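You operate a simulated robot arm through the tools that you are given. There is no shell and no other tool. Be economical: measure what you need, move in short steps, check, and stop when the job is done.

Carry out the task below with a simulated two-armed robot. There is one attempt and no reset: what you move stays moved.

JOB
Hold the jug on the top of the teal bench steady with one hand and put the silver nut from the top of the green bench in it with the other.

It is judged by the outcome, as a careful person would: the job done as asked, and still so three seconds after it is handed in. It fails if anything else is knocked over, pushed out of place, dropped, spilled or broken.

ROBOT AND FRAMES
Two 7-joint arms with two-finger parallel grippers on one trunk, on a base that drives. Base frame: it is fixed to the floor where the robot stands at the start and does not move with it; the origin is under the middle of the robot, x ahead of it, y to its left, z up; the surface under the hand at the start is at about z = 800. Readings come in mm, rad, newtons and seconds.
The left shoulder is at the start at [-82, 119, 851], the right one opposite. With the tool pointing down near the work surface each hand reaches from about 160 to 580 mm from the robot's upright axis, wherever it stands, measured 20 degrees to its own side. Places, roughly: jug [1250, 750, 750]. Payload 3.43 kg a hand.
The tool frame of a hand sits at the grasp point between the pads (the TCP): z along the fingers, y along the line on which they close. The tips reach 30 mm beyond it. Largest opening 94 mm; finger width 28, thickness 10; the body of the gripper, 50 by 96 mm, starts 55 mm behind the TCP.
Orientation is that of the tool frame in the base frame, as [roll, pitch, yaw] about the fixed x, y, z axes, in that order (R = Rz(yaw) Ry(pitch) Rx(roll)). With the fingers straight down and closing along the base's y, the tool's x points along the base's -x, its y along +y and its z along -z.

CONTROLS
- The arms move only by the tool jog_arm. It takes "left_increments", "right_increments" or both (then of equal length, played together; a hand with none holds still); each is a list of rows, each an object of numbers (a shift or turn left out is 0, a gripper value left out holds the last): "x", "y", "z": the shift along the tool's x, y, z in units of 25 mm (1.0 is 25 mm); "rx", "ry", "rz": the turn, a rotation vector about the tool's x, y, z in units of 8 degrees (1.0 is 8 degrees); "claw": the opening, from 0 (shut) to 1 (fully open). In form: [{"x": .., "y": .., "z": .., "rx": .., "ry": .., "rz": .., "claw": ..}, ...]. A call has 1 to 12 rows; each row shifts and turns the commanded pose from where the row before left it, along the tool's axes as they then stand. A call with a number of a shift or a turn outside -1 to 1 is refused whole. Rows are played at 5 a second. More than 50 mm and 0.15 rad between two rows, or a gripper value outside its range, and nothing of the call is played. A pose out of reach is approached as far as the arm can. The call stops where the force on the tool passes 40 N (or 10 N more than at its start, if that is more) or the arm is blocked; 0.2 s more then pass. Each finger travels about 153 mm/s and halts on what it meets, pressing with about 35 N; the grip force reading is that of the motor and also rises with nothing between the fingers. The clock runs only during rows and for 0.2 s after the last one: add rows that do not move to give the fingers time. It gives the time, the measured TCP pose, the force on the tool (base axes), the opening and the grip force at its end, in the units of the frame above (readings bear some noise), with the torque about the TCP (base axes, N m) and any sound that the robot's microphone picked up.
- Cameras (640 x 400 px; columns grow to the right, rows downward): "scene" is now at [23.4, 31.7, 1557.9]; the picture's right is [0.44, -0.90, 0.00], its down [-0.69, -0.34, -0.64] and it looks along [0.57, 0.28, -0.77] (base axes); focal length 252 px, centre (320, 200). "left" rides on the left gripper at [76, -14, -103] in its tool frame; the picture's right is [0.18, 0.98, 0.00], its down [-0.75, 0.14, -0.64] and it looks along [-0.63, 0.12, 0.77] (tool axes); focal length 243 px, centre (320, 200). "right" rides on the right gripper at [76, 14, -102] in its tool frame; the picture's right is [-0.18, 0.98, 0.00], its down [-0.75, -0.14, -0.64] and it looks along [-0.63, -0.12, 0.77] (tool axes); focal length 243 px, centre (320, 200). There is no depth. A picture from a camera that has moved, and an enlarged one, comes with that camera's place and axes in the base frame and with its lens.
- snapshot(camera): a new picture of that camera. It takes no simulated time.
- move_column(by): slides the trunk up (or, below 0, down) by that many mm; the arms and the scene camera ride with it, the base frame stays. It gives what a move gives, with no picture.
- steer(legs): drives the robot by 1 to 6 legs, each [ahead, left, turn to the left] in mm, mm and rad, along the robot's own axes; the way and the turn of a leg run together, so that a leg with both is an arc; at most 1500 mm and 3.142 rad a leg. The arms and the cameras ride along, it lands a little off, and it stops where it bumps. It gives what a move gives.
- head_to(pan, tilt): turns the head with the scene camera to pan (to the left, within 2.496 rad either way) and tilt (down, from -0.506 to 1.204), counted from straight ahead of the robot. It gives what a move gives.
- inspect(camera, box): a new picture of the part [left, top, right, bottom] of that camera's present view, enlarged. It takes no simulated time.
- hand_in(): hands the job in; it is judged then, once.

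Go step by step. Nothing tells you exact positions but the pictures and the camera data: compare them with the known pose of the tool, close in by small moves and look again before you grip or let go. The budget is 120 turns and 92 pictures, counting those below and the enlarged ones. Unless the task says otherwise, let go and move clear before handing in, and close with one line.

The tools are called as name(argument=value, ...) on one line, values as JSON. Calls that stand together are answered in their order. jog_arm: Moves the arms, as the interface text tells. Its arguments: {"type":"object","properties":{"left_increments":{"type":"array","items":{"type":"object","properties":{"x":{"type":"number"},"y":{"type":"number"},"z":{"type":"number"},"rx":{"type":"number"},"ry":{"type":"number"},"rz":{"type":"number"},"claw":{"type":"number"}}}},"right_increments":{"type":"array","items":{"type":"object","properties":{"x":{"type":"number"},"y":{"type":"number"},"z":{"type":"number"},"rx":{"type":"number"},"ry":{"type":"number"},"rz":{"type":"number"},"claw":{"type":"number"}}}}},"required":[]} The other tools are called the same way: move_column (by) slides the trunk up or down; steer (legs) drives the base; head_to (pan, tilt) turns the head that bears the scene camera; snapshot (camera) takes a picture; inspect (camera, box) takes an enlarged picture of a part of a camera's view; hand_in () hands the job in.

At the start:

```text
t: 0.0
left_tcp_pos: [342.0, 259.8, 1081.6]
left_tool_rot: [-3.142, -0.001, -3.141]
left_force: [0.0, -0.1, 0.5]
left_ft_torque: [-0.01, 0.05, 0.01]
left_grip_width: 93.9
left_grasp_force: 0.0
right_tcp_pos: [295.2, -44.8, 1069.5]
right_tool_rot: [-3.142, 0.001, 3.141]
right_force: [-0.1, 0.3, -0.4]
right_ft_torque: [0.0, 0.02, -0.01]
right_grip_width: 94.3
right_grasp_force: 0.0
trunk travel left (down, up): [-275.0, 60.0]
robot x, y, heading: [-1.0, -1.0, 0.002]
head pan, tilt: [0.457, 0.881]
```

scene: 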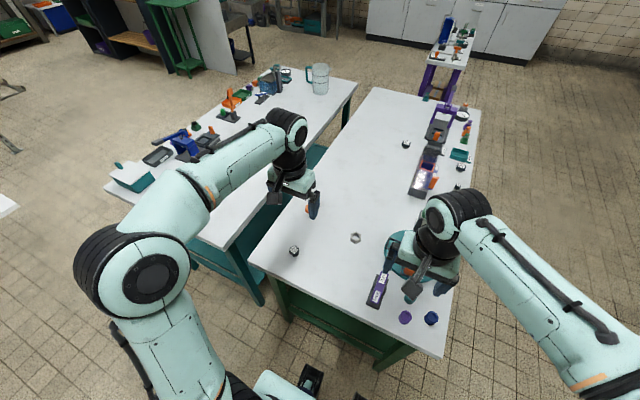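
right: 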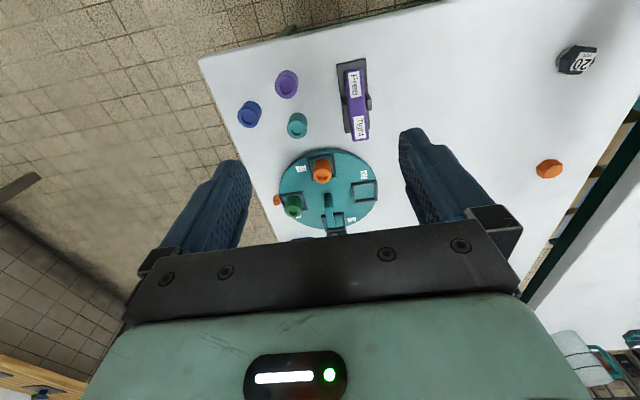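
left: 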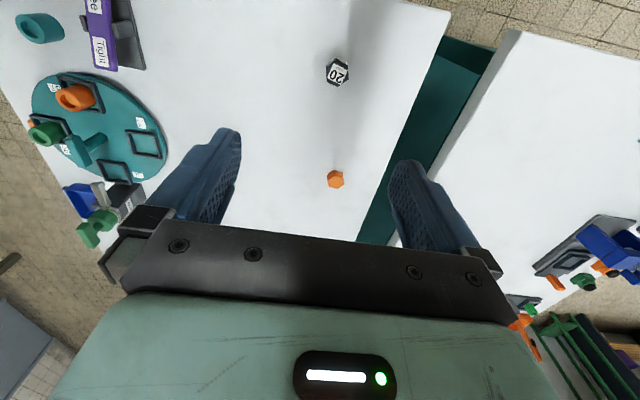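

I see the green bench in front with a small silver nut-like thing near pixel (356,238), and a jug at the far end of the teal bench near (318,78). I'll enlarge both.

inspect(camera="scene", box=[250, 180, 480, 340])

inspect(camera="scene", box=[230, 40, 490, 200])

```text
2.50 times, centred on (365, 260) of scene
camera zoom: at [23.4, 31.7, 1557.9], right [0.44, -0.9, 0.0], down [-0.69, -0.34, -0.64], along [0.57, 0.28, -0.77], focal length 630 px, centre (208, 50)
```

zoom: 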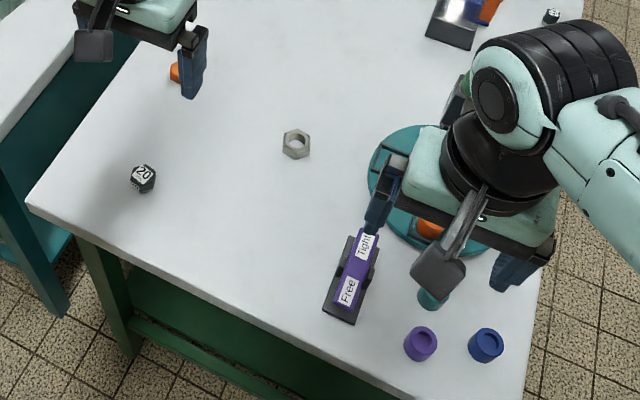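

```text
2.46 times, centred on (360, 120) of scene
camera zoom: at [23.4, 31.7, 1557.9], right [0.44, -0.9, 0.0], down [-0.69, -0.34, -0.64], along [0.57, 0.28, -0.77], focal length 620 px, centre (222, 397)
```

zoom: 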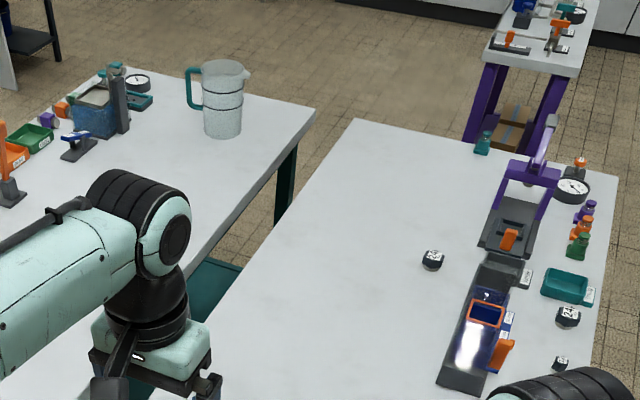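

The nut (hex, flat on its side face) is near (480, 121, ~805) on the green bench. The jug is around (1500, 765) near the far end of the teal bench, with its handle toward +y/-x. My plan is to pick the nut with the left hand, drive round to the far end of the teal bench, hold the jug by its handle with the right hand, and drop the nut in.

First I'll put the left hand above the nut.

jog_arm(left_increments=[{"x": -0.9, "y": -0.9, "z": 0.8}, {"x": -0.9, "y": -0.9, "z": 0.8}, {"x": -0.9, "y": -0.9, "z": 0.8}, {"x": -0.9, "y": -0.9, "z": 0.8}, {"x": -0.9, "y": -0.9, "z": 0.8}, {"x": -0.9, "y": -0.9, "z": 0.8}, {}])

snapshot(camera="left")

```text
t: 1.6
left_tcp_pos: [477.9, 124.6, 961.1]
left_tool_rot: [3.141, 0.001, 3.141]
left_force: [0.3, -0.7, -0.5]
left_ft_torque: [-0.01, -0.02, 0.02]
left_grip_width: 94.3
left_grasp_force: 0.1
right_tcp_pos: [293.1, -44.3, 1069.6]
right_tool_rot: [-3.142, 0.001, -3.141]
right_force: [0.3, 0.1, 0.5]
right_ft_torque: [0.0, 0.0, -0.02]
right_grip_width: 94.1
right_grasp_force: 0.1
trunk travel left (down, up): [-275.0, 60.0]
robot x, y, heading: [-1.5, -1.2, 0.0]
head pan, tilt: [0.457, 0.881]
```

```text
86 pictures are left
camera left: at [401.1, 111.3, 1065.0], right [-0.18, 0.98, 0.0], down [0.75, 0.14, 0.64], along [0.63, 0.12, -0.77], focal length 243 px, centre (320, 200)
```

left: 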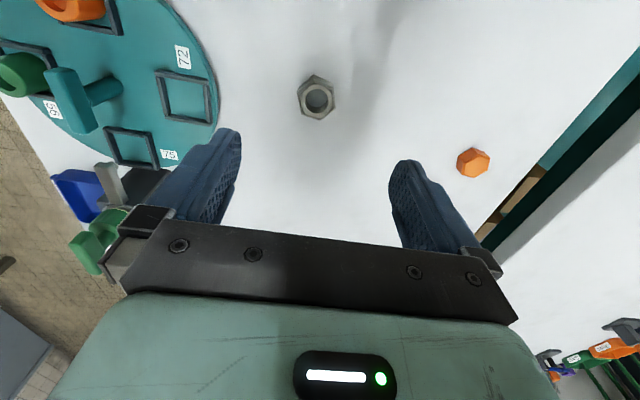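

The left camera also puts the nut at about (479,122). I'll enlarge it to read how its flats are turned.

inspect(camera="left", box=[272, 68, 368, 128])

```text
6.67 times, centred on (320, 98) of left
camera zoom: at [401.1, 111.3, 1065.0], right [-0.18, 0.98, 0.0], down [0.75, 0.14, 0.64], along [0.63, 0.12, -0.77], focal length 1618 px, centre (320, 880)
```

zoom: 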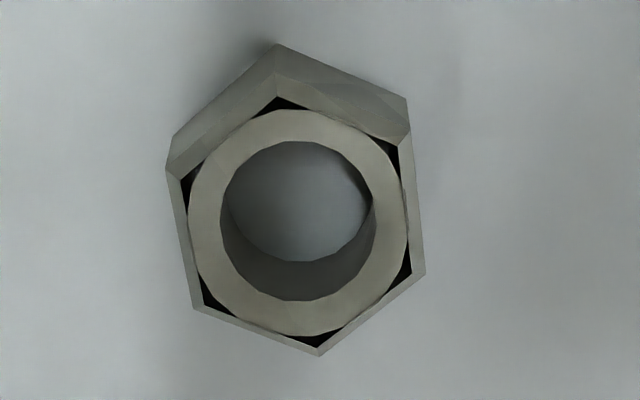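

The nut is about 33 mm across the flats, and one pair of flats has its normal at about 115° yaw. I'll turn the hand 25° to match and come down partway.

jog_arm(left_increments=[{"rz": -0.8}, {"rz": -0.8}, {"rz": -0.8}, {"rz": -0.72}, {"z": 0.9}, {"z": 0.9}, {"z": 0.9}, {"z": 0.9}, {}])

snapshot(camera="left")

```text
t: 3.6
left_tcp_pos: [477.3, 125.1, 872.8]
left_tool_rot: [3.14, 0.0, -2.707]
left_force: [0.8, -0.1, -0.3]
left_ft_torque: [0.0, 0.0, 0.02]
left_grip_width: 94.1
left_grasp_force: 0.1
right_tcp_pos: [293.8, -44.3, 1068.0]
right_tool_rot: [3.141, 0.0, -3.142]
right_force: [0.0, 0.7, 0.1]
right_ft_torque: [0.01, 0.02, 0.0]
right_grip_width: 94.0
right_grasp_force: 0.0
trunk travel left (down, up): [-275.0, 60.0]
robot x, y, heading: [-1.4, 0.8, -0.005]
head pan, tilt: [0.457, 0.881]
```

```text
84 pictures are left
camera left: at [414.8, 79.8, 975.0], right [-0.58, 0.81, 0.0], down [0.62, 0.45, 0.64], along [0.52, 0.37, -0.77], focal length 243 px, centre (320, 200)
```

left: 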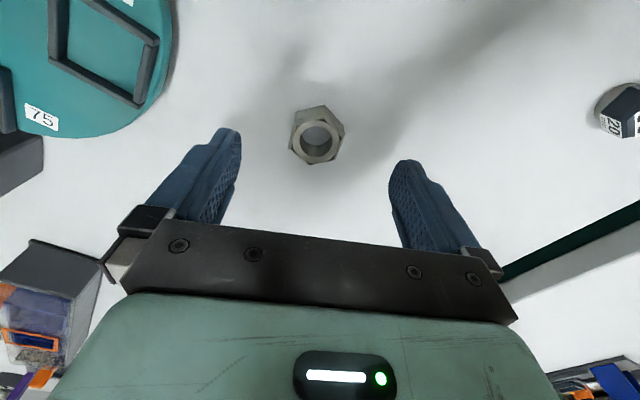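

The nut sits between the fingers. I'll check the alignment close up before going down.

inspect(camera="left", box=[256, 90, 384, 170])

```text
5.00 times, centred on (320, 130) of left
camera zoom: at [414.8, 79.8, 975.0], right [-0.58, 0.81, 0.0], down [0.62, 0.45, 0.64], along [0.52, 0.37, -0.77], focal length 1213 px, centre (320, 550)
```

zoom: 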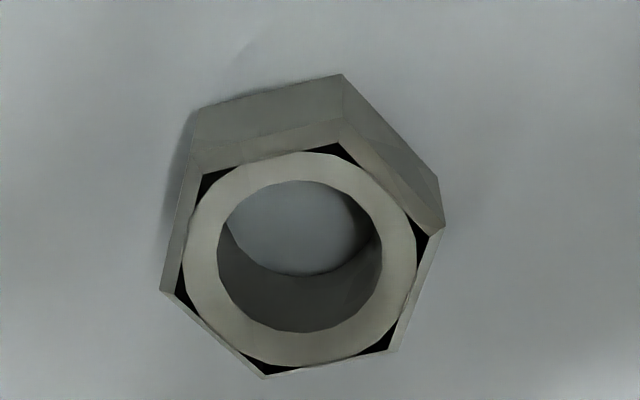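

The nut is about 25 mm tall with its top near z=825 and its centre at (477,120.5). I'll correct the yaw by 6° and the position by 4 mm, then go down and close.

jog_arm(left_increments=[{"rz": 0.75, "x": 0.06, "y": -0.17}, {"z": 0.5}, {"z": 0.5}, {"z": 0.4}, {}])

snapshot(camera="left")

```text
t: 4.8
left_tcp_pos: [477.6, 120.0, 837.0]
left_tool_rot: [-3.142, 0.0, -2.81]
left_force: [-0.1, -0.7, 0.1]
left_ft_torque: [0.01, 0.0, 0.0]
left_grip_width: 93.9
left_grasp_force: 0.1
right_tcp_pos: [294.1, -43.3, 1069.1]
right_tool_rot: [3.141, 0.001, 3.14]
right_force: [0.0, 0.0, -0.5]
right_ft_torque: [0.0, -0.01, -0.03]
right_grip_width: 94.0
right_grasp_force: 0.0
trunk travel left (down, up): [-275.0, 60.0]
robot x, y, heading: [-1.2, 0.1, -0.0]
head pan, tilt: [0.457, 0.881]
```

```text
82 pictures are left
camera left: at [410.2, 81.9, 939.9], right [-0.49, 0.87, 0.0], down [0.67, 0.38, 0.64], along [0.56, 0.32, -0.77], focal length 243 px, centre (320, 200)
```

left: 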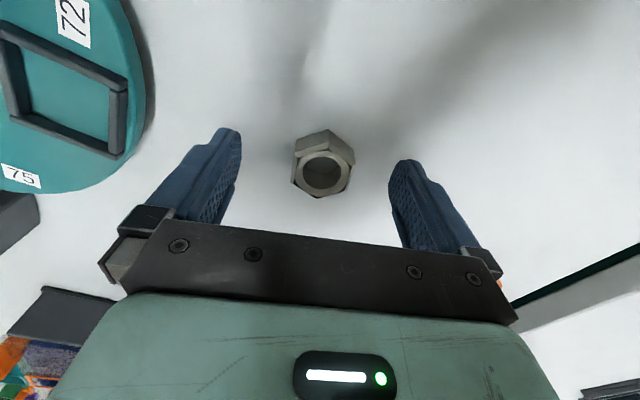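

The nut lies between the pads, so I'll close on it and lift slightly.

jog_arm(left_increments=[{"claw": 0.5}, {"claw": 0.2}, {"claw": 0.2}, {"claw": 0.2}, {}, {}])

```text
t: 6.2
left_tcp_pos: [477.5, 119.1, 838.5]
left_tool_rot: [3.141, 0.0, -2.81]
left_force: [-0.4, 0.7, -0.6]
left_ft_torque: [-0.02, 0.02, 0.02]
left_grip_width: 35.4
left_grasp_force: 34.6
right_tcp_pos: [294.2, -44.7, 1068.2]
right_tool_rot: [3.14, 0.001, 3.141]
right_force: [0.4, 0.4, -0.3]
right_ft_torque: [-0.02, -0.01, 0.0]
right_grip_width: 94.1
right_grasp_force: 0.0
trunk travel left (down, up): [-275.0, 60.0]
robot x, y, heading: [-1.0, -2.6, -0.002]
head pan, tilt: [0.457, 0.881]
```

It stopped at 35.4 mm with a full grip. I'll lift straight up and check.

jog_arm(left_increments=[{"z": -0.5, "claw": 0}, {"z": -1}, {"z": -1}, {"z": -1}, {"z": -1}, {"z": -1}, {"z": -1}, {"z": -1}, {"z": -1}, {}])

snapshot(camera="left")

head_to(pan=-0.6, tilt=0.5)

snapshot(camera="scene")

```text
t: 8.4
left_tcp_pos: [478.4, 119.5, 1048.2]
left_tool_rot: [-3.142, 0.0, -2.809]
left_force: [0.0, 0.4, -0.8]
left_ft_torque: [0.04, 0.02, -0.02]
left_grip_width: 35.4
left_grasp_force: 34.8
right_tcp_pos: [294.7, -45.1, 1068.1]
right_tool_rot: [-3.141, -0.001, -3.141]
right_force: [0.0, -0.3, 0.6]
right_ft_torque: [0.0, 0.0, -0.02]
right_grip_width: 94.0
right_grasp_force: 0.1
trunk travel left (down, up): [-275.0, 60.0]
robot x, y, heading: [-1.7, 2.2, 0.001]
head pan, tilt: [0.457, 0.881]
```

```text
81 pictures are left
camera left: at [410.6, 81.2, 1150.7], right [-0.49, 0.87, 0.0], down [0.67, 0.38, 0.64], along [0.56, 0.32, -0.77], focal length 243 px, centre (320, 200)
```

left: 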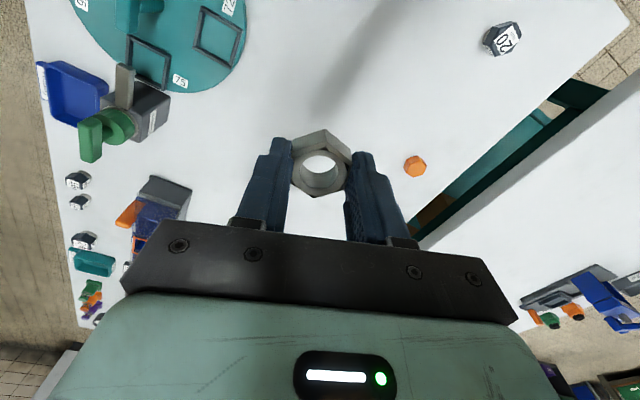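

```text
t: 9.7
left_tcp_pos: [478.4, 120.3, 1048.0]
left_tool_rot: [-3.142, 0.0, -2.81]
left_force: [-0.6, -0.3, -0.5]
left_ft_torque: [-0.01, 0.01, 0.02]
left_grip_width: 35.0
left_grasp_force: 35.2
right_tcp_pos: [293.8, -44.8, 1069.3]
right_tool_rot: [3.141, 0.0, -3.141]
right_force: [0.1, 0.1, 0.1]
right_ft_torque: [0.02, 0.01, 0.04]
right_grip_width: 94.1
right_grasp_force: 0.2
trunk travel left (down, up): [-275.0, 60.0]
robot x, y, heading: [-1.1, 1.5, 0.0]
head pan, tilt: [-0.6, 0.499]
```

```text
80 pictures are left
camera scene: at [30.0, -53.4, 1590.3], right [-0.56, -0.83, 0.0], down [-0.4, 0.27, -0.88], along [0.72, -0.5, -0.48], focal length 252 px, centre (320, 200)
```

scene: 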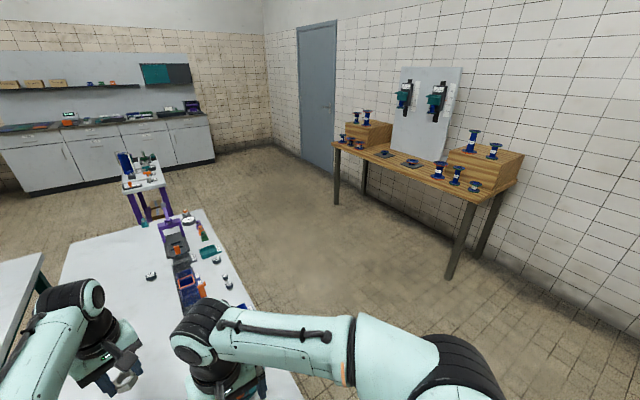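

The nut is held. The right side of the room is open, and a purple-legged bench stands beyond the green one. I'll look ahead and left to choose a route.

head_to(pan=0.1, tilt=0.3)

snapshot(camera="scene")

head_to(pan=1.0, tilt=0.5)

snapshot(camera="scene")

```text
t: 10.8
left_tcp_pos: [478.6, 120.2, 1047.2]
left_tool_rot: [-3.141, -0.001, -2.81]
left_force: [0.4, -0.5, -1.8]
left_ft_torque: [0.02, -0.02, 0.02]
left_grip_width: 35.3
left_grasp_force: 35.0
right_tcp_pos: [293.7, -45.1, 1068.8]
right_tool_rot: [-3.141, 0.0, 3.142]
right_force: [0.0, 0.2, -0.3]
right_ft_torque: [-0.04, 0.03, -0.03]
right_grip_width: 94.1
right_grasp_force: 0.1
trunk travel left (down, up): [-275.0, 60.0]
robot x, y, heading: [-1.1, -0.5, 0.0]
head pan, tilt: [0.099, 0.3]
```

```text
79 pictures are left
camera scene: at [47.8, 7.1, 1608.7], right [0.1, -1.0, 0.0], down [-0.29, -0.03, -0.96], along [0.95, 0.09, -0.3], focal length 252 px, centre (320, 200)
```

scene: 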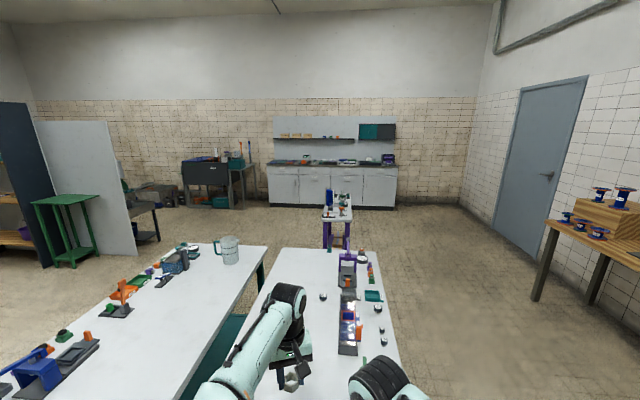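

```text
t: 12.0
left_tcp_pos: [478.4, 119.8, 1047.8]
left_tool_rot: [-3.141, -0.001, -2.81]
left_force: [0.4, 0.4, -1.1]
left_ft_torque: [0.01, -0.01, 0.01]
left_grip_width: 35.2
left_grasp_force: 34.6
right_tcp_pos: [293.9, -44.8, 1069.6]
right_tool_rot: [3.142, 0.0, 3.141]
right_force: [-0.1, -0.4, 0.5]
right_ft_torque: [-0.04, 0.01, -0.03]
right_grip_width: 93.9
right_grasp_force: 0.1
trunk travel left (down, up): [-275.0, 60.0]
robot x, y, heading: [3.3, 0.8, 0.001]
head pan, tilt: [1.0, 0.499]
```

```text
78 pictures are left
camera scene: at [4.1, 74.4, 1590.4], right [0.84, -0.54, 0.0], down [-0.26, -0.4, -0.88], along [0.47, 0.74, -0.48], focal length 252 px, centre (320, 200)
```

scene: 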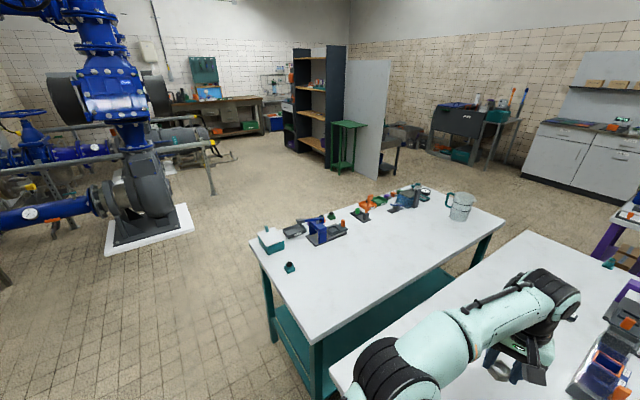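

Both benches have tops near z=800. The teal one spans x≈255–1550, y≈515–1115, and the jug is near (1340,680). The floor left of the teal bench is wide open, so I'll go that way: back off, strafe left, then drive ahead past the end of the bench.

steer(legs=[[-450, 0, 0], [0, 1000, 0], [0, 800, 0]])

head_to(pan=-0.3, tilt=0.45)

snapshot(camera="scene")

```text
t: 30.4
left_tcp_pos: [40.5, 1913.3, 1047.3]
left_tool_rot: [-3.141, 0.001, -2.823]
left_force: [-0.8, 0.5, -2.0]
left_ft_torque: [-0.03, 0.03, -0.03]
left_grip_width: 35.2
left_grasp_force: 35.1
right_tcp_pos: [-146.1, 1752.7, 1070.0]
right_tool_rot: [3.141, 0.0, 3.129]
right_force: [0.7, 0.3, -0.4]
right_ft_torque: [0.03, 0.01, 0.02]
right_grip_width: 94.0
right_grasp_force: 0.0
trunk travel left (down, up): [-275.0, 60.0]
robot x, y, heading: [-439.7, 1804.2, -0.011]
head pan, tilt: [1.0, 0.499]
```

```text
t: 31.9
left_tcp_pos: [40.7, 1913.7, 1047.6]
left_tool_rot: [-3.141, 0.0, -2.822]
left_force: [0.3, 0.2, -1.6]
left_ft_torque: [-0.01, 0.02, -0.03]
left_grip_width: 35.3
left_grasp_force: 34.3
right_tcp_pos: [-146.2, 1752.3, 1069.0]
right_tool_rot: [3.14, 0.0, 3.128]
right_force: [0.5, 0.9, 0.3]
right_ft_torque: [-0.03, 0.0, 0.0]
right_grip_width: 94.0
right_grasp_force: 0.0
trunk travel left (down, up): [-275.0, 60.0]
robot x, y, heading: [-442.5, 1801.5, -0.011]
head pan, tilt: [-0.3, 0.45]
```

```text
77 pictures are left
camera scene: at [-397.4, 1770.3, 1594.8], right [-0.31, -0.95, 0.0], down [-0.41, 0.13, -0.9], along [0.86, -0.28, -0.44], focal length 252 px, centre (320, 200)
```

scene: 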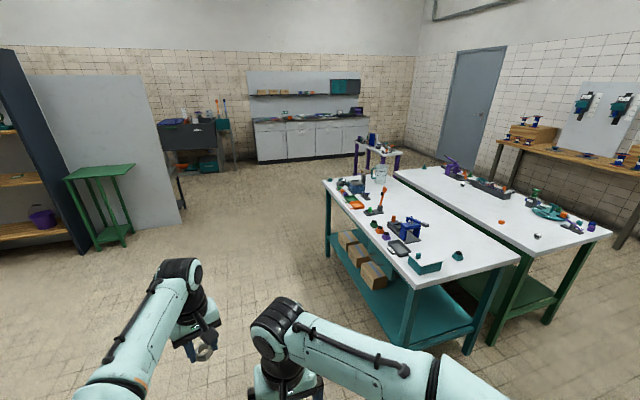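

The path ahead along the left of the teal bench is clear, and the purple bench is well beyond it. I'll drive ahead to x≈2350 and then turn round.

steer(legs=[[1400, 0, 0], [1400, 0, 0]])

steer(legs=[[0, 0, 1.571], [0, 0, 1.571]])

head_to(pan=0.6, tilt=0.5)

snapshot(camera="scene")

```text
t: 45.5
left_tcp_pos: [2856.5, 1885.4, 1048.3]
left_tool_rot: [3.141, -0.001, -2.815]
left_force: [-0.1, -0.7, -0.5]
left_ft_torque: [-0.01, 0.01, 0.0]
left_grip_width: 35.3
left_grasp_force: 34.8
right_tcp_pos: [2672.0, 1722.4, 1069.9]
right_tool_rot: [3.14, 0.001, 3.14]
right_force: [0.4, 0.8, 0.4]
right_ft_torque: [-0.03, 0.01, 0.01]
right_grip_width: 93.8
right_grasp_force: 0.1
trunk travel left (down, up): [-275.0, 60.0]
robot x, y, heading: [2379.2, 1770.1, -0.005]
head pan, tilt: [-0.3, 0.45]
```

```text
t: 53.6
left_tcp_pos: [1901.1, 1641.5, 1048.7]
left_tool_rot: [-3.141, -0.001, 0.346]
left_force: [-0.7, 0.1, -1.9]
left_ft_torque: [-0.02, -0.01, 0.01]
left_grip_width: 35.3
left_grasp_force: 35.0
right_tcp_pos: [2084.3, 1808.9, 1069.5]
right_tool_rot: [3.141, 0.001, 0.013]
right_force: [-0.2, 0.9, -0.7]
right_ft_torque: [0.02, -0.03, 0.03]
right_grip_width: 94.0
right_grasp_force: 0.2
trunk travel left (down, up): [-275.0, 60.0]
robot x, y, heading: [2376.9, 1770.1, -3.125]
head pan, tilt: [-0.3, 0.45]
```

```text
t: 54.8
left_tcp_pos: [1902.5, 1641.2, 1049.3]
left_tool_rot: [-3.14, 0.001, 0.346]
left_force: [0.2, -0.5, -1.1]
left_ft_torque: [-0.02, 0.04, 0.0]
left_grip_width: 35.5
left_grasp_force: 35.0
right_tcp_pos: [2083.5, 1808.4, 1068.6]
right_tool_rot: [-3.14, -0.001, 0.016]
right_force: [-0.1, -0.1, -0.2]
right_ft_torque: [0.01, -0.03, -0.01]
right_grip_width: 94.0
right_grasp_force: 0.0
trunk travel left (down, up): [-275.0, 60.0]
robot x, y, heading: [2376.3, 1768.3, -3.121]
head pan, tilt: [0.6, 0.499]
```

```text
76 pictures are left
camera scene: at [2346.6, 1714.7, 1590.3], right [-0.58, 0.82, 0.0], down [0.39, 0.28, -0.88], along [-0.72, -0.51, -0.48], focal length 252 px, centre (320, 200)
```

scene: 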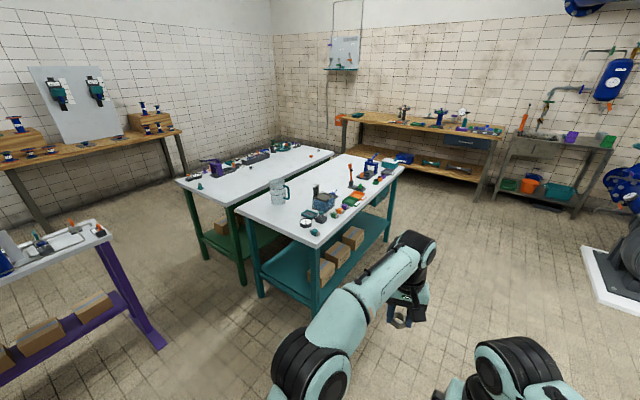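

The purple bench's near corner is around (2135,340), and the teal bench end is at x≈1550. I'll go diagonally to about (2150,760), keeping clear of both, and look at the jug.

steer(legs=[[220, 450, -0.02], [0, 540, 0]])

head_to(pan=0.05, tilt=0.75)

snapshot(camera="scene")

```text
t: 64.2
left_tcp_pos: [1682.7, 650.3, 1047.2]
left_tool_rot: [-3.14, 0.001, 0.33]
left_force: [-0.2, 0.4, -2.0]
left_ft_torque: [-0.03, 0.0, 0.03]
left_grip_width: 35.6
left_grasp_force: 34.8
right_tcp_pos: [1867.4, 815.1, 1070.1]
right_tool_rot: [3.141, 0.001, 0.0]
right_force: [-0.2, 0.3, 0.2]
right_ft_torque: [0.01, 0.04, -0.01]
right_grip_width: 93.9
right_grasp_force: 0.1
trunk travel left (down, up): [-275.0, 60.0]
robot x, y, heading: [2161.5, 769.9, 3.141]
head pan, tilt: [0.6, 0.499]
```

```text
t: 65.2
left_tcp_pos: [1682.9, 651.1, 1048.0]
left_tool_rot: [-3.141, 0.0, 0.33]
left_force: [-0.6, 0.2, -1.4]
left_ft_torque: [0.01, -0.01, 0.01]
left_grip_width: 35.6
left_grasp_force: 35.1
right_tcp_pos: [1867.5, 816.3, 1069.2]
right_tool_rot: [-3.141, 0.0, 0.001]
right_force: [-1.0, 0.2, 0.4]
right_ft_torque: [0.01, -0.01, -0.04]
right_grip_width: 94.0
right_grasp_force: 0.1
trunk travel left (down, up): [-275.0, 60.0]
robot x, y, heading: [2161.5, 769.6, 3.146]
head pan, tilt: [0.051, 0.75]
```

```text
75 pictures are left
camera scene: at [2121.7, 763.7, 1568.4], right [-0.05, 1.0, 0.0], down [0.68, 0.03, -0.73], along [-0.73, -0.04, -0.68], focal length 252 px, centre (320, 200)
```

scene: 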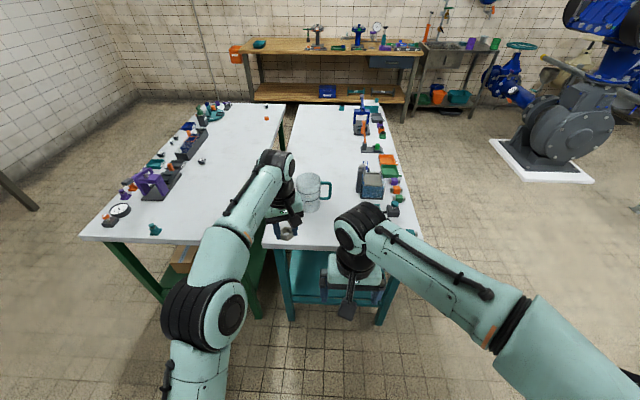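

The handle faces +y, to the robot's right. I'll zoom in on the jug.

inspect(camera="scene", box=[240, 140, 440, 265])

```text
3.20 times, centred on (340, 202) of scene
camera zoom: at [2121.7, 763.7, 1568.4], right [-0.05, 1.0, 0.0], down [0.68, 0.03, -0.73], along [-0.73, -0.04, -0.68], focal length 806 px, centre (256, 192)
```

zoom: 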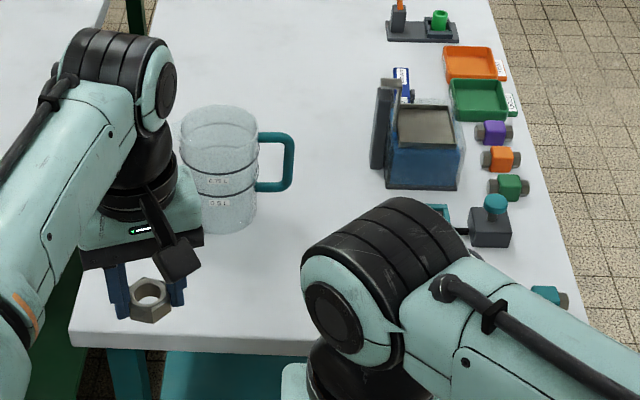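

The jug's axis is near (1322,673), the rim is around z≈930, and the handle's vertical bar is at y≈755 with its top near z≈918. I'll hold the handle with the right hand, its fingers straddling it along x and the hand leaning outward about 30° so both hands fit. I'll turn the right hand here in free space.

jog_arm(right_increments=[{"rz": -0.94}, {"rz": -0.94}, {"rz": -0.94}, {"rz": -0.94}, {"rz": -0.94}, {"rz": -0.94}, {"rz": -0.94}, {"rz": -0.94}, {"rz": -0.94}, {"rz": -0.94}, {"rz": -0.94}, {"rz": -0.94}])

jog_arm(right_increments=[{"ry": -0.75}, {"ry": -0.75}, {"ry": -0.75}, {"ry": -0.75}, {"ry": -0.75}, {}])

```text
t: 67.8
left_tcp_pos: [1682.9, 650.9, 1048.5]
left_tool_rot: [3.14, 0.0, 0.33]
left_force: [0.5, 0.0, -2.1]
left_ft_torque: [0.0, -0.05, -0.02]
left_grip_width: 35.5
left_grasp_force: 35.0
right_tcp_pos: [1867.8, 814.5, 1070.0]
right_tool_rot: [-3.141, 0.001, 1.576]
right_force: [-0.6, 0.5, -0.4]
right_ft_torque: [0.01, 0.0, 0.01]
right_grip_width: 94.1
right_grasp_force: 0.0
trunk travel left (down, up): [-275.0, 60.0]
robot x, y, heading: [2163.4, 769.8, 3.143]
head pan, tilt: [0.051, 0.75]
```

```text
t: 69.2
left_tcp_pos: [1682.6, 650.9, 1048.2]
left_tool_rot: [3.141, -0.001, 0.331]
left_force: [-0.1, -0.3, -2.1]
left_ft_torque: [0.02, -0.03, 0.01]
left_grip_width: 35.1
left_grasp_force: 35.5
right_tcp_pos: [1868.2, 814.3, 1068.3]
right_tool_rot: [-3.141, 0.525, 1.574]
right_force: [-0.2, -0.8, -0.5]
right_ft_torque: [0.01, 0.05, 0.0]
right_grip_width: 93.9
right_grasp_force: 0.1
trunk travel left (down, up): [-275.0, 60.0]
robot x, y, heading: [2163.7, 766.5, 3.14]
head pan, tilt: [0.051, 0.75]
```

Orientation reached. I'll drive ahead 320 mm; the nut will pass about 75 mm above the jug's rim.

jog_arm(left_increments=[{"z": -1, "y": 1}, {"z": -1, "y": 1}, {"z": -0.5, "y": 1}, {}])

steer(legs=[[320, 0, 0]])

snapshot(camera="scene")

snapshot(camera="right")

```text
t: 70.2
left_tcp_pos: [1708.5, 581.7, 1112.4]
left_tool_rot: [3.14, 0.001, 0.331]
left_force: [-0.7, 0.7, -0.8]
left_ft_torque: [-0.04, -0.01, 0.03]
left_grip_width: 35.4
left_grasp_force: 34.7
right_tcp_pos: [1866.1, 814.9, 1069.2]
right_tool_rot: [3.141, 0.523, 1.574]
right_force: [0.6, 0.0, 0.9]
right_ft_torque: [0.0, -0.01, 0.0]
right_grip_width: 94.0
right_grasp_force: 0.1
trunk travel left (down, up): [-275.0, 60.0]
robot x, y, heading: [2163.6, 770.3, 3.14]
head pan, tilt: [0.051, 0.75]
```

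```text
t: 72.3
left_tcp_pos: [1389.4, 580.5, 1111.1]
left_tool_rot: [-3.141, 0.001, 0.332]
left_force: [0.6, -0.3, -1.3]
left_ft_torque: [0.01, 0.02, 0.01]
left_grip_width: 35.2
left_grasp_force: 35.1
right_tcp_pos: [1549.8, 813.9, 1069.1]
right_tool_rot: [3.141, 0.523, 1.577]
right_force: [0.0, 0.5, 0.5]
right_ft_torque: [0.01, 0.01, 0.03]
right_grip_width: 94.0
right_grasp_force: 0.1
trunk travel left (down, up): [-275.0, 60.0]
robot x, y, heading: [1842.2, 768.0, -3.141]
head pan, tilt: [0.051, 0.75]
```

```text
73 pictures are left
camera scene: at [1803.2, 763.7, 1568.3], right [-0.05, 1.0, 0.0], down [0.68, 0.04, -0.73], along [-0.73, -0.04, -0.68], focal length 252 px, centre (320, 200)
```

scene: 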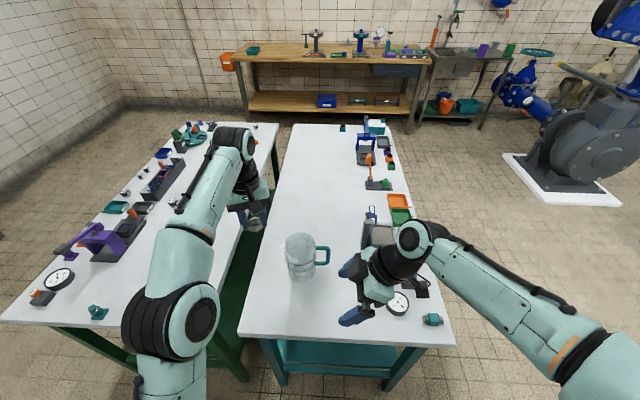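

```text
72 pictures are left
camera right: at [1563.3, 930.1, 1119.6], right [0.98, -0.15, 0.09], down [-0.14, -0.33, 0.93], along [-0.11, -0.93, -0.35], focal length 243 px, centre (320, 200)
```

right: 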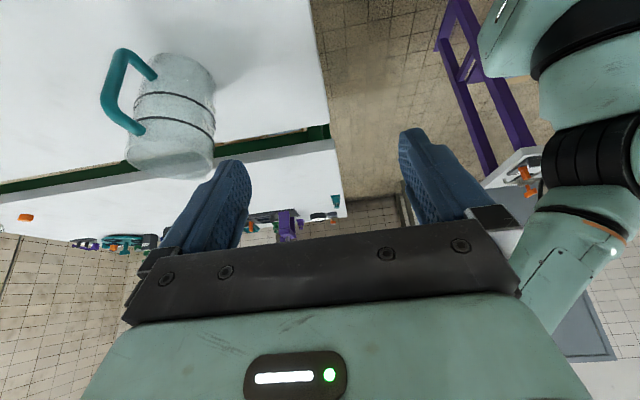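

Both hands are clear. I'll take enlarged views from the scene and right cameras to triangulate the handle and rim.

inspect(camera="scene", box=[256, 210, 384, 290])

inspect(camera="right", box=[64, 30, 256, 190])

```text
5.00 times, centred on (320, 250) of scene
camera zoom: at [1803.2, 763.7, 1568.3], right [-0.05, 1.0, 0.0], down [0.68, 0.04, -0.73], along [-0.73, -0.04, -0.68], focal length 1260 px, centre (320, -50)
```

zoom: 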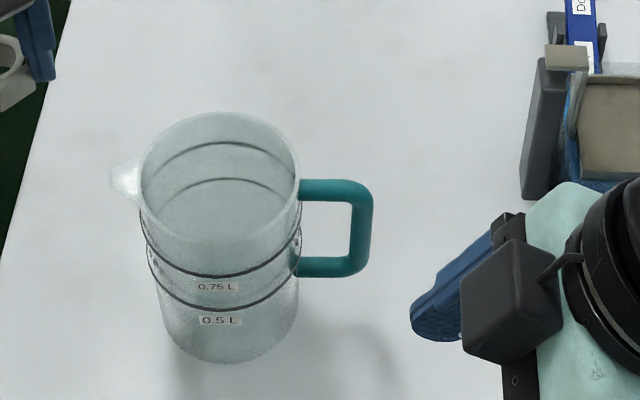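

```text
2.50 times, centred on (160, 110) of right
camera zoom: at [1563.3, 930.1, 1119.6], right [0.98, -0.15, 0.09], down [-0.14, -0.33, 0.93], along [-0.11, -0.93, -0.35], focal length 606 px, centre (720, 425)
```

zoom: 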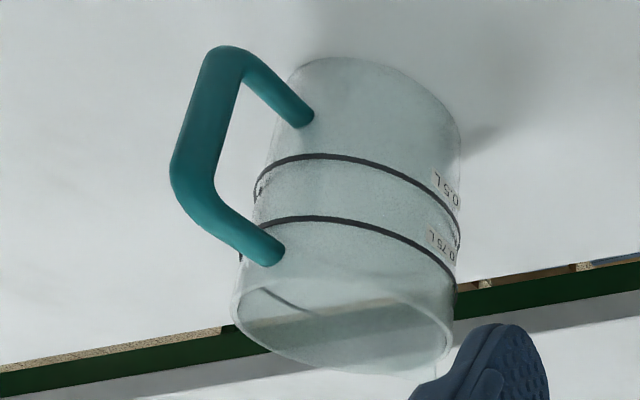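

Triangulated, the handle's vertical bar is at about (1338,764) from z≈855 to 930. The jug axis is near (1338,679), with a rim radius of about 49 at z≈942. I'll move the right hand to a standoff along its approach axis.

jog_arm(right_increments=[{"x": 0.2, "y": -0.943, "z": 0.265}, {"x": 0.2, "y": -0.943, "z": 0.265}, {"x": 0.2, "y": -0.943, "z": 0.265}, {"x": 0.2, "y": -0.943, "z": 0.265}, {"x": 0.2, "y": -0.943, "z": 0.265}, {"x": 0.2, "y": -0.943, "z": 0.265}, {"x": 0.2, "y": -0.943, "z": 0.265}, {"x": 0.2, "y": -0.943, "z": 0.265}, {"x": 0.2, "y": -0.943, "z": 0.265}, {}])

snapshot(camera="right")

snapshot(camera="scene")

```text
t: 74.5
left_tcp_pos: [1391.3, 581.0, 1111.4]
left_tool_rot: [-3.141, 0.0, 0.331]
left_force: [0.3, 0.1, -2.1]
left_ft_torque: [0.02, 0.0, 0.01]
left_grip_width: 35.1
left_grasp_force: 34.8
right_tcp_pos: [1337.4, 821.0, 994.2]
right_tool_rot: [3.141, 0.524, 1.577]
right_force: [0.8, -0.3, -1.4]
right_ft_torque: [0.01, -0.01, -0.02]
right_grip_width: 94.2
right_grasp_force: 0.0
trunk travel left (down, up): [-275.0, 60.0]
robot x, y, heading: [1844.1, 772.1, -3.139]
head pan, tilt: [0.051, 0.75]
```

```text
69 pictures are left
camera right: at [1351.6, 938.0, 1045.2], right [0.98, -0.15, 0.09], down [-0.14, -0.33, 0.93], along [-0.11, -0.93, -0.35], focal length 243 px, centre (320, 200)
```

right: 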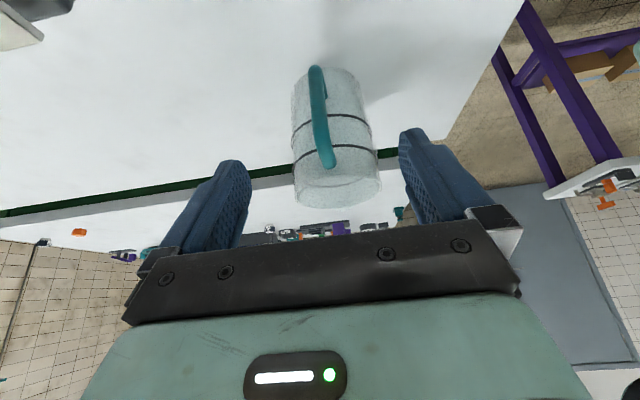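

```text
68 pictures are left
camera scene: at [1804.2, 763.8, 1568.4], right [-0.05, 1.0, 0.0], down [0.68, 0.04, -0.73], along [-0.73, -0.04, -0.68], focal length 252 px, centre (320, 200)
```

scene: 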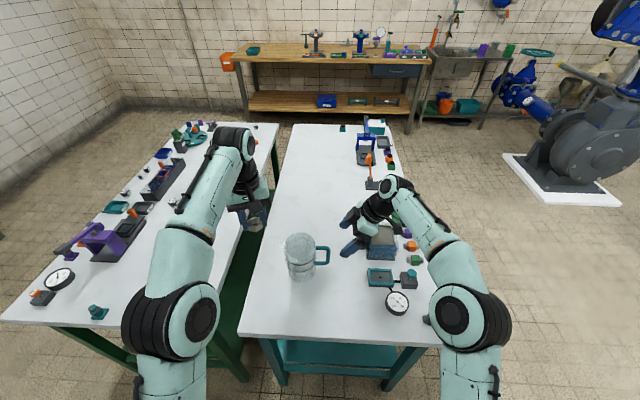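

The handle lines up at x≈1338 between the fingers. I'll check clearance to the blue box before going in.

inspect(camera="scene", box=[270, 165, 450, 285])

```text
3.33 times, centred on (360, 225) of scene
camera zoom: at [1804.2, 763.8, 1568.4], right [-0.05, 1.0, 0.0], down [0.68, 0.04, -0.73], along [-0.73, -0.04, -0.68], focal length 840 px, centre (187, 117)
```

zoom: 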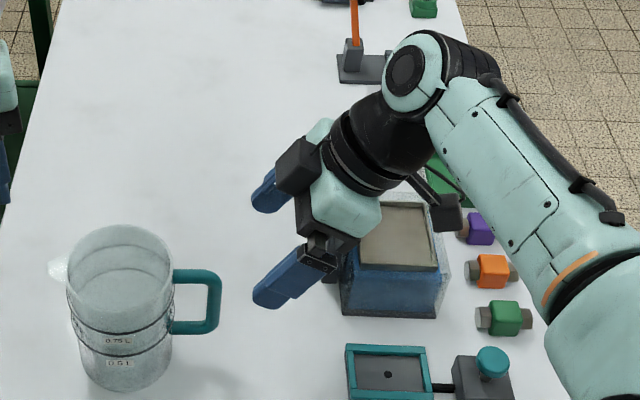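

The box (front at x≈1276, top at ≈880) is behind the hand's line, so the way in is clear. I'll advance along the fingers 85 mm, then look.

jog_arm(right_increments=[{"z": 0.7}, {"z": 0.7}, {"z": 0.7}, {"z": 0.7}, {"z": 0.6, "x": 0.06}, {}])

snapshot(camera="right")

inspect(camera="scene", box=[270, 190, 420, 290])

```text
t: 75.9
left_tcp_pos: [1390.5, 580.8, 1112.6]
left_tool_rot: [-3.141, 0.001, 0.332]
left_force: [0.5, 0.4, -1.6]
left_ft_torque: [0.01, 0.0, -0.02]
left_grip_width: 35.3
left_grasp_force: 34.5
right_tcp_pos: [1338.2, 780.7, 922.5]
right_tool_rot: [-3.141, 0.524, 1.577]
right_force: [-0.4, -0.2, -0.5]
right_ft_torque: [0.0, 0.0, 0.0]
right_grip_width: 94.2
right_grasp_force: 0.1
trunk travel left (down, up): [-275.0, 60.0]
robot x, y, heading: [1839.8, 770.3, -3.135]
head pan, tilt: [0.051, 0.75]
```

```text
66 pictures are left
camera right: at [1352.0, 896.1, 971.2], right [0.98, -0.15, 0.09], down [-0.14, -0.33, 0.93], along [-0.11, -0.93, -0.35], focal length 243 px, centre (320, 200)
```

right: 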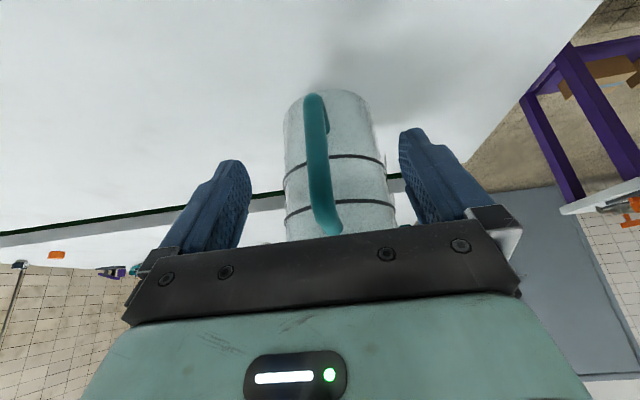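

```text
4.00 times, centred on (345, 240) of scene
camera zoom: at [1803.6, 763.7, 1568.4], right [-0.05, 1.0, 0.0], down [0.68, 0.04, -0.73], along [-0.73, -0.04, -0.68], focal length 1008 px, centre (220, 40)
```

zoom: 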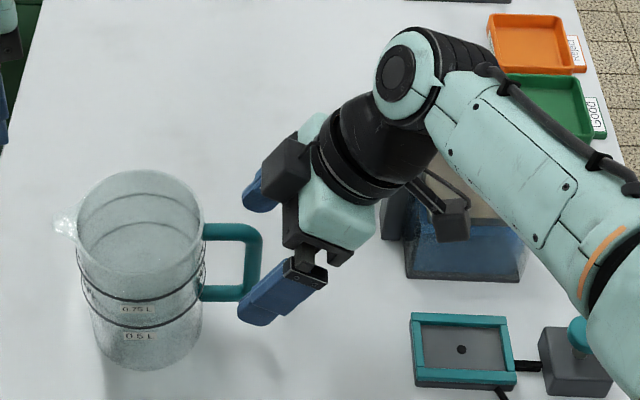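

The handle is centred between the pads. I'll go the last 27 mm and close gently.

jog_arm(right_increments=[{"z": 0.55}, {"z": 0.53}, {}, {"claw": 0.7}, {"claw": 0.5}, {"claw": 0.4}, {"claw": 0.3}, {}])

snapshot(camera="right")

```text
t: 77.7
left_tcp_pos: [1389.3, 580.8, 1111.7]
left_tool_rot: [-3.141, 0.001, 0.331]
left_force: [0.7, 0.0, -1.2]
left_ft_torque: [-0.02, -0.02, 0.04]
left_grip_width: 35.5
left_grasp_force: 34.7
right_tcp_pos: [1338.8, 766.9, 898.5]
right_tool_rot: [3.14, 0.525, 1.575]
right_force: [0.5, -1.0, -0.4]
right_ft_torque: [0.0, 0.0, 0.0]
right_grip_width: 28.3
right_grasp_force: 0.0
trunk travel left (down, up): [-275.0, 60.0]
robot x, y, heading: [1846.2, 769.1, -3.138]
head pan, tilt: [0.051, 0.75]
```

```text
64 pictures are left
camera right: at [1352.1, 882.9, 948.6], right [0.98, -0.15, 0.09], down [-0.14, -0.33, 0.93], along [-0.11, -0.93, -0.35], focal length 243 px, centre (320, 200)
```

right: 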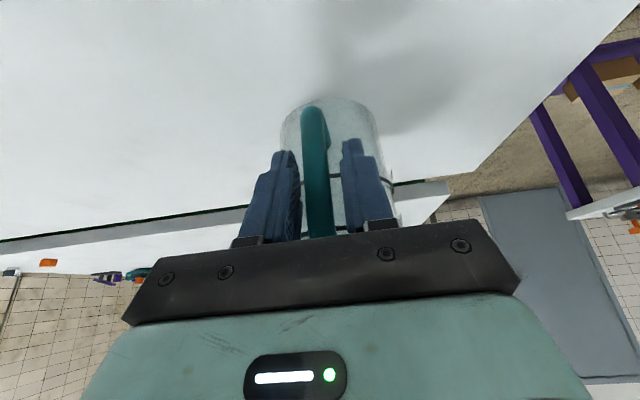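

The handle is a few millimetres toward the -x finger, so I'll shift 3 mm and close in small steps so the jug isn't pushed.

jog_arm(right_increments=[{"y": -0.11}, {"claw": 0.26}, {"claw": 0.23}, {"claw": 0.2}, {"claw": 0.17}, {"claw": 0.14}, {"claw": 0.11}, {"claw": 0.08}, {}, {}])

snapshot(camera="right")

inspect(camera="scene", box=[256, 210, 384, 290])

```text
t: 79.9
left_tcp_pos: [1390.3, 580.8, 1112.7]
left_tool_rot: [-3.141, -0.002, 0.331]
left_force: [-0.4, 0.2, -0.6]
left_ft_torque: [-0.02, -0.03, -0.03]
left_grip_width: 35.3
left_grasp_force: 34.8
right_tcp_pos: [1335.4, 766.6, 897.5]
right_tool_rot: [3.141, 0.524, 1.577]
right_force: [0.6, -0.2, 0.5]
right_ft_torque: [0.01, 0.0, 0.01]
right_grip_width: 17.2
right_grasp_force: 35.0
trunk travel left (down, up): [-275.0, 60.0]
robot x, y, heading: [1845.4, 768.4, -3.139]
head pan, tilt: [0.051, 0.75]
```

```text
63 pictures are left
camera right: at [1349.2, 882.6, 948.3], right [0.98, -0.15, 0.09], down [-0.14, -0.33, 0.93], along [-0.11, -0.93, -0.35], focal length 243 px, centre (320, 200)
```

right: 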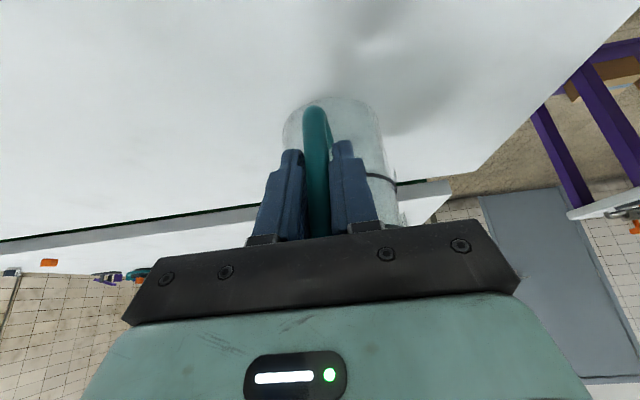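

```text
5.00 times, centred on (320, 250) of scene
camera zoom: at [1803.6, 763.7, 1568.4], right [-0.05, 1.0, 0.0], down [0.68, 0.04, -0.73], along [-0.73, -0.04, -0.68], focal length 1260 px, centre (320, -50)
```

zoom: 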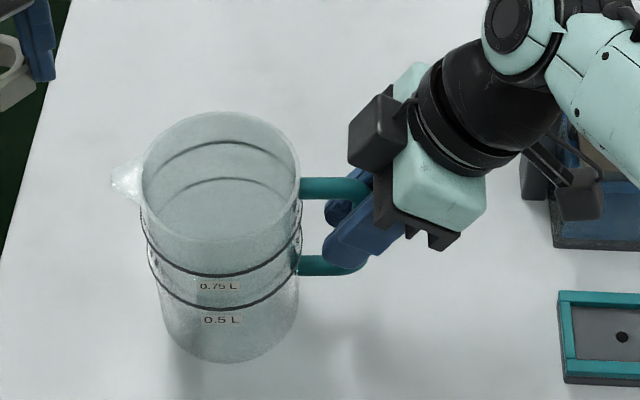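

The handle is held (17 mm, 35 N) and the jug hasn't moved. Next I'll turn the left hand so its long side runs along x, which keeps it well away from the right hand.

jog_arm(left_increments=[{"rz": 1}, {"rz": 1}, {"rz": 1}, {"rz": 1}, {"rz": 1}, {"rz": 1}, {"rz": 1}, {"rz": 1}, {"rz": 1}, {"rz": 1}, {"rz": 1}, {"rz": 1}])

```text
t: 82.5
left_tcp_pos: [1390.2, 580.1, 1111.8]
left_tool_rot: [-3.14, 0.001, -1.346]
left_force: [1.6, -0.3, -1.7]
left_ft_torque: [-0.02, 0.02, -0.02]
left_grip_width: 35.4
left_grasp_force: 34.7
right_tcp_pos: [1335.1, 766.0, 897.2]
right_tool_rot: [-3.14, 0.524, 1.575]
right_force: [0.1, 0.0, 0.4]
right_ft_torque: [-0.04, 0.02, -0.01]
right_grip_width: 17.1
right_grasp_force: 35.1
trunk travel left (down, up): [-275.0, 60.0]
robot x, y, heading: [1840.7, 768.7, -3.139]
head pan, tilt: [0.051, 0.75]
```

Now I'll move the nut over the jug's mouth, staying about 70 mm above the rim.

jog_arm(left_increments=[{"x": -0.804, "y": 0.251, "z": 0.4}, {"x": -0.804, "y": 0.251, "z": 0.4}, {"x": -0.804, "y": 0.251, "z": 0.5}, {"x": -0.804, "y": 0.251, "z": 0.6}, {"x": -0.804, "y": 0.251, "z": 0.6}, {}])

snapshot(camera="left")

inspect(camera="scene", box=[240, 170, 400, 290])

```text
t: 83.9
left_tcp_pos: [1342.6, 672.0, 1047.7]
left_tool_rot: [-3.141, 0.0, -1.344]
left_force: [0.3, 0.2, -1.0]
left_ft_torque: [0.02, 0.01, 0.01]
left_grip_width: 35.4
left_grasp_force: 35.6
left hand out of reach, approached as far as the arm can: row 5
right_tcp_pos: [1336.4, 767.8, 897.9]
right_tool_rot: [-3.14, 0.524, 1.577]
right_force: [0.3, -0.1, 0.7]
right_ft_torque: [-0.04, -0.01, 0.03]
right_grip_width: 17.0
right_grasp_force: 34.6
trunk travel left (down, up): [-275.0, 60.0]
robot x, y, heading: [1841.8, 773.3, -3.138]
head pan, tilt: [0.051, 0.75]
```

```text
61 pictures are left
camera left: at [1372.9, 601.0, 1149.0], right [-0.92, -0.4, 0.0], down [-0.31, 0.7, 0.64], along [-0.26, 0.59, -0.77], focal length 243 px, centre (320, 200)
```

left: 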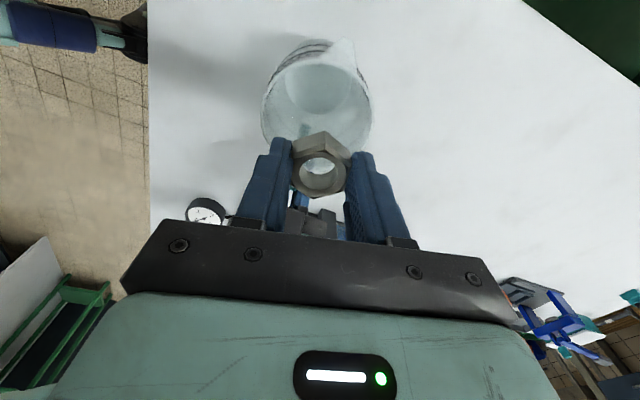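

```text
3.33 times, centred on (320, 230) of scene
camera zoom: at [1803.6, 763.6, 1568.4], right [-0.05, 1.0, 0.0], down [0.68, 0.04, -0.73], along [-0.73, -0.04, -0.68], focal length 840 px, centre (320, 100)
```

zoom: 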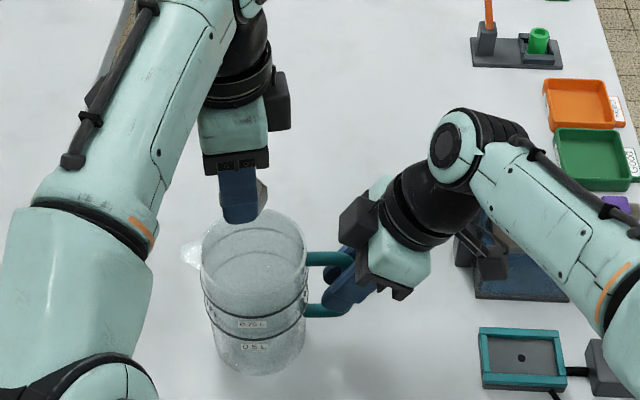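

The nut is over the mouth. I'll enlarge the left view to measure the rim centre.

inspect(camera="left", box=[220, 20, 420, 180])

```text
2.50 times, centred on (320, 100) of left
camera zoom: at [1372.9, 601.0, 1149.0], right [-0.92, -0.4, 0.0], down [-0.31, 0.7, 0.64], along [-0.26, 0.59, -0.77], focal length 606 px, centre (320, 450)
```

zoom: 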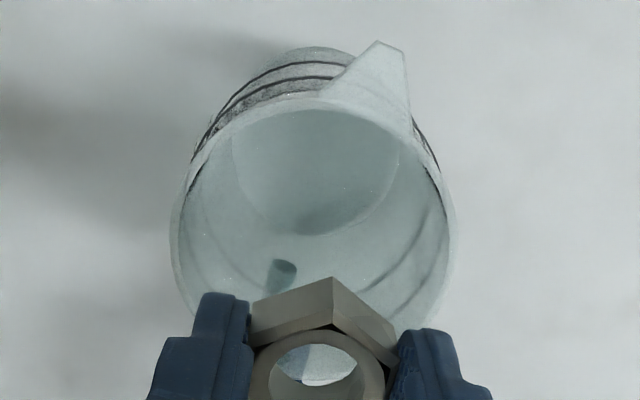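

The rim centre works out at about (1340,680), radius about 50. I'll lower partway, which also brings the arm back well within reach, and re-check.

jog_arm(left_increments=[{"z": 0.8}, {"z": 0.8}, {}])

```text
t: 84.7
left_tcp_pos: [1343.2, 671.5, 1005.7]
left_tool_rot: [3.141, 0.0, -1.342]
left_force: [-0.4, 0.2, -1.2]
left_ft_torque: [-0.03, 0.02, -0.02]
left_grip_width: 35.2
left_grasp_force: 34.7
right_tcp_pos: [1335.8, 765.8, 898.5]
right_tool_rot: [3.141, 0.522, 1.576]
right_force: [0.3, -0.2, 0.3]
right_ft_torque: [0.02, 0.03, 0.01]
right_grip_width: 17.1
right_grasp_force: 35.3
trunk travel left (down, up): [-275.0, 60.0]
robot x, y, heading: [1842.6, 771.8, -3.139]
head pan, tilt: [0.051, 0.75]
```

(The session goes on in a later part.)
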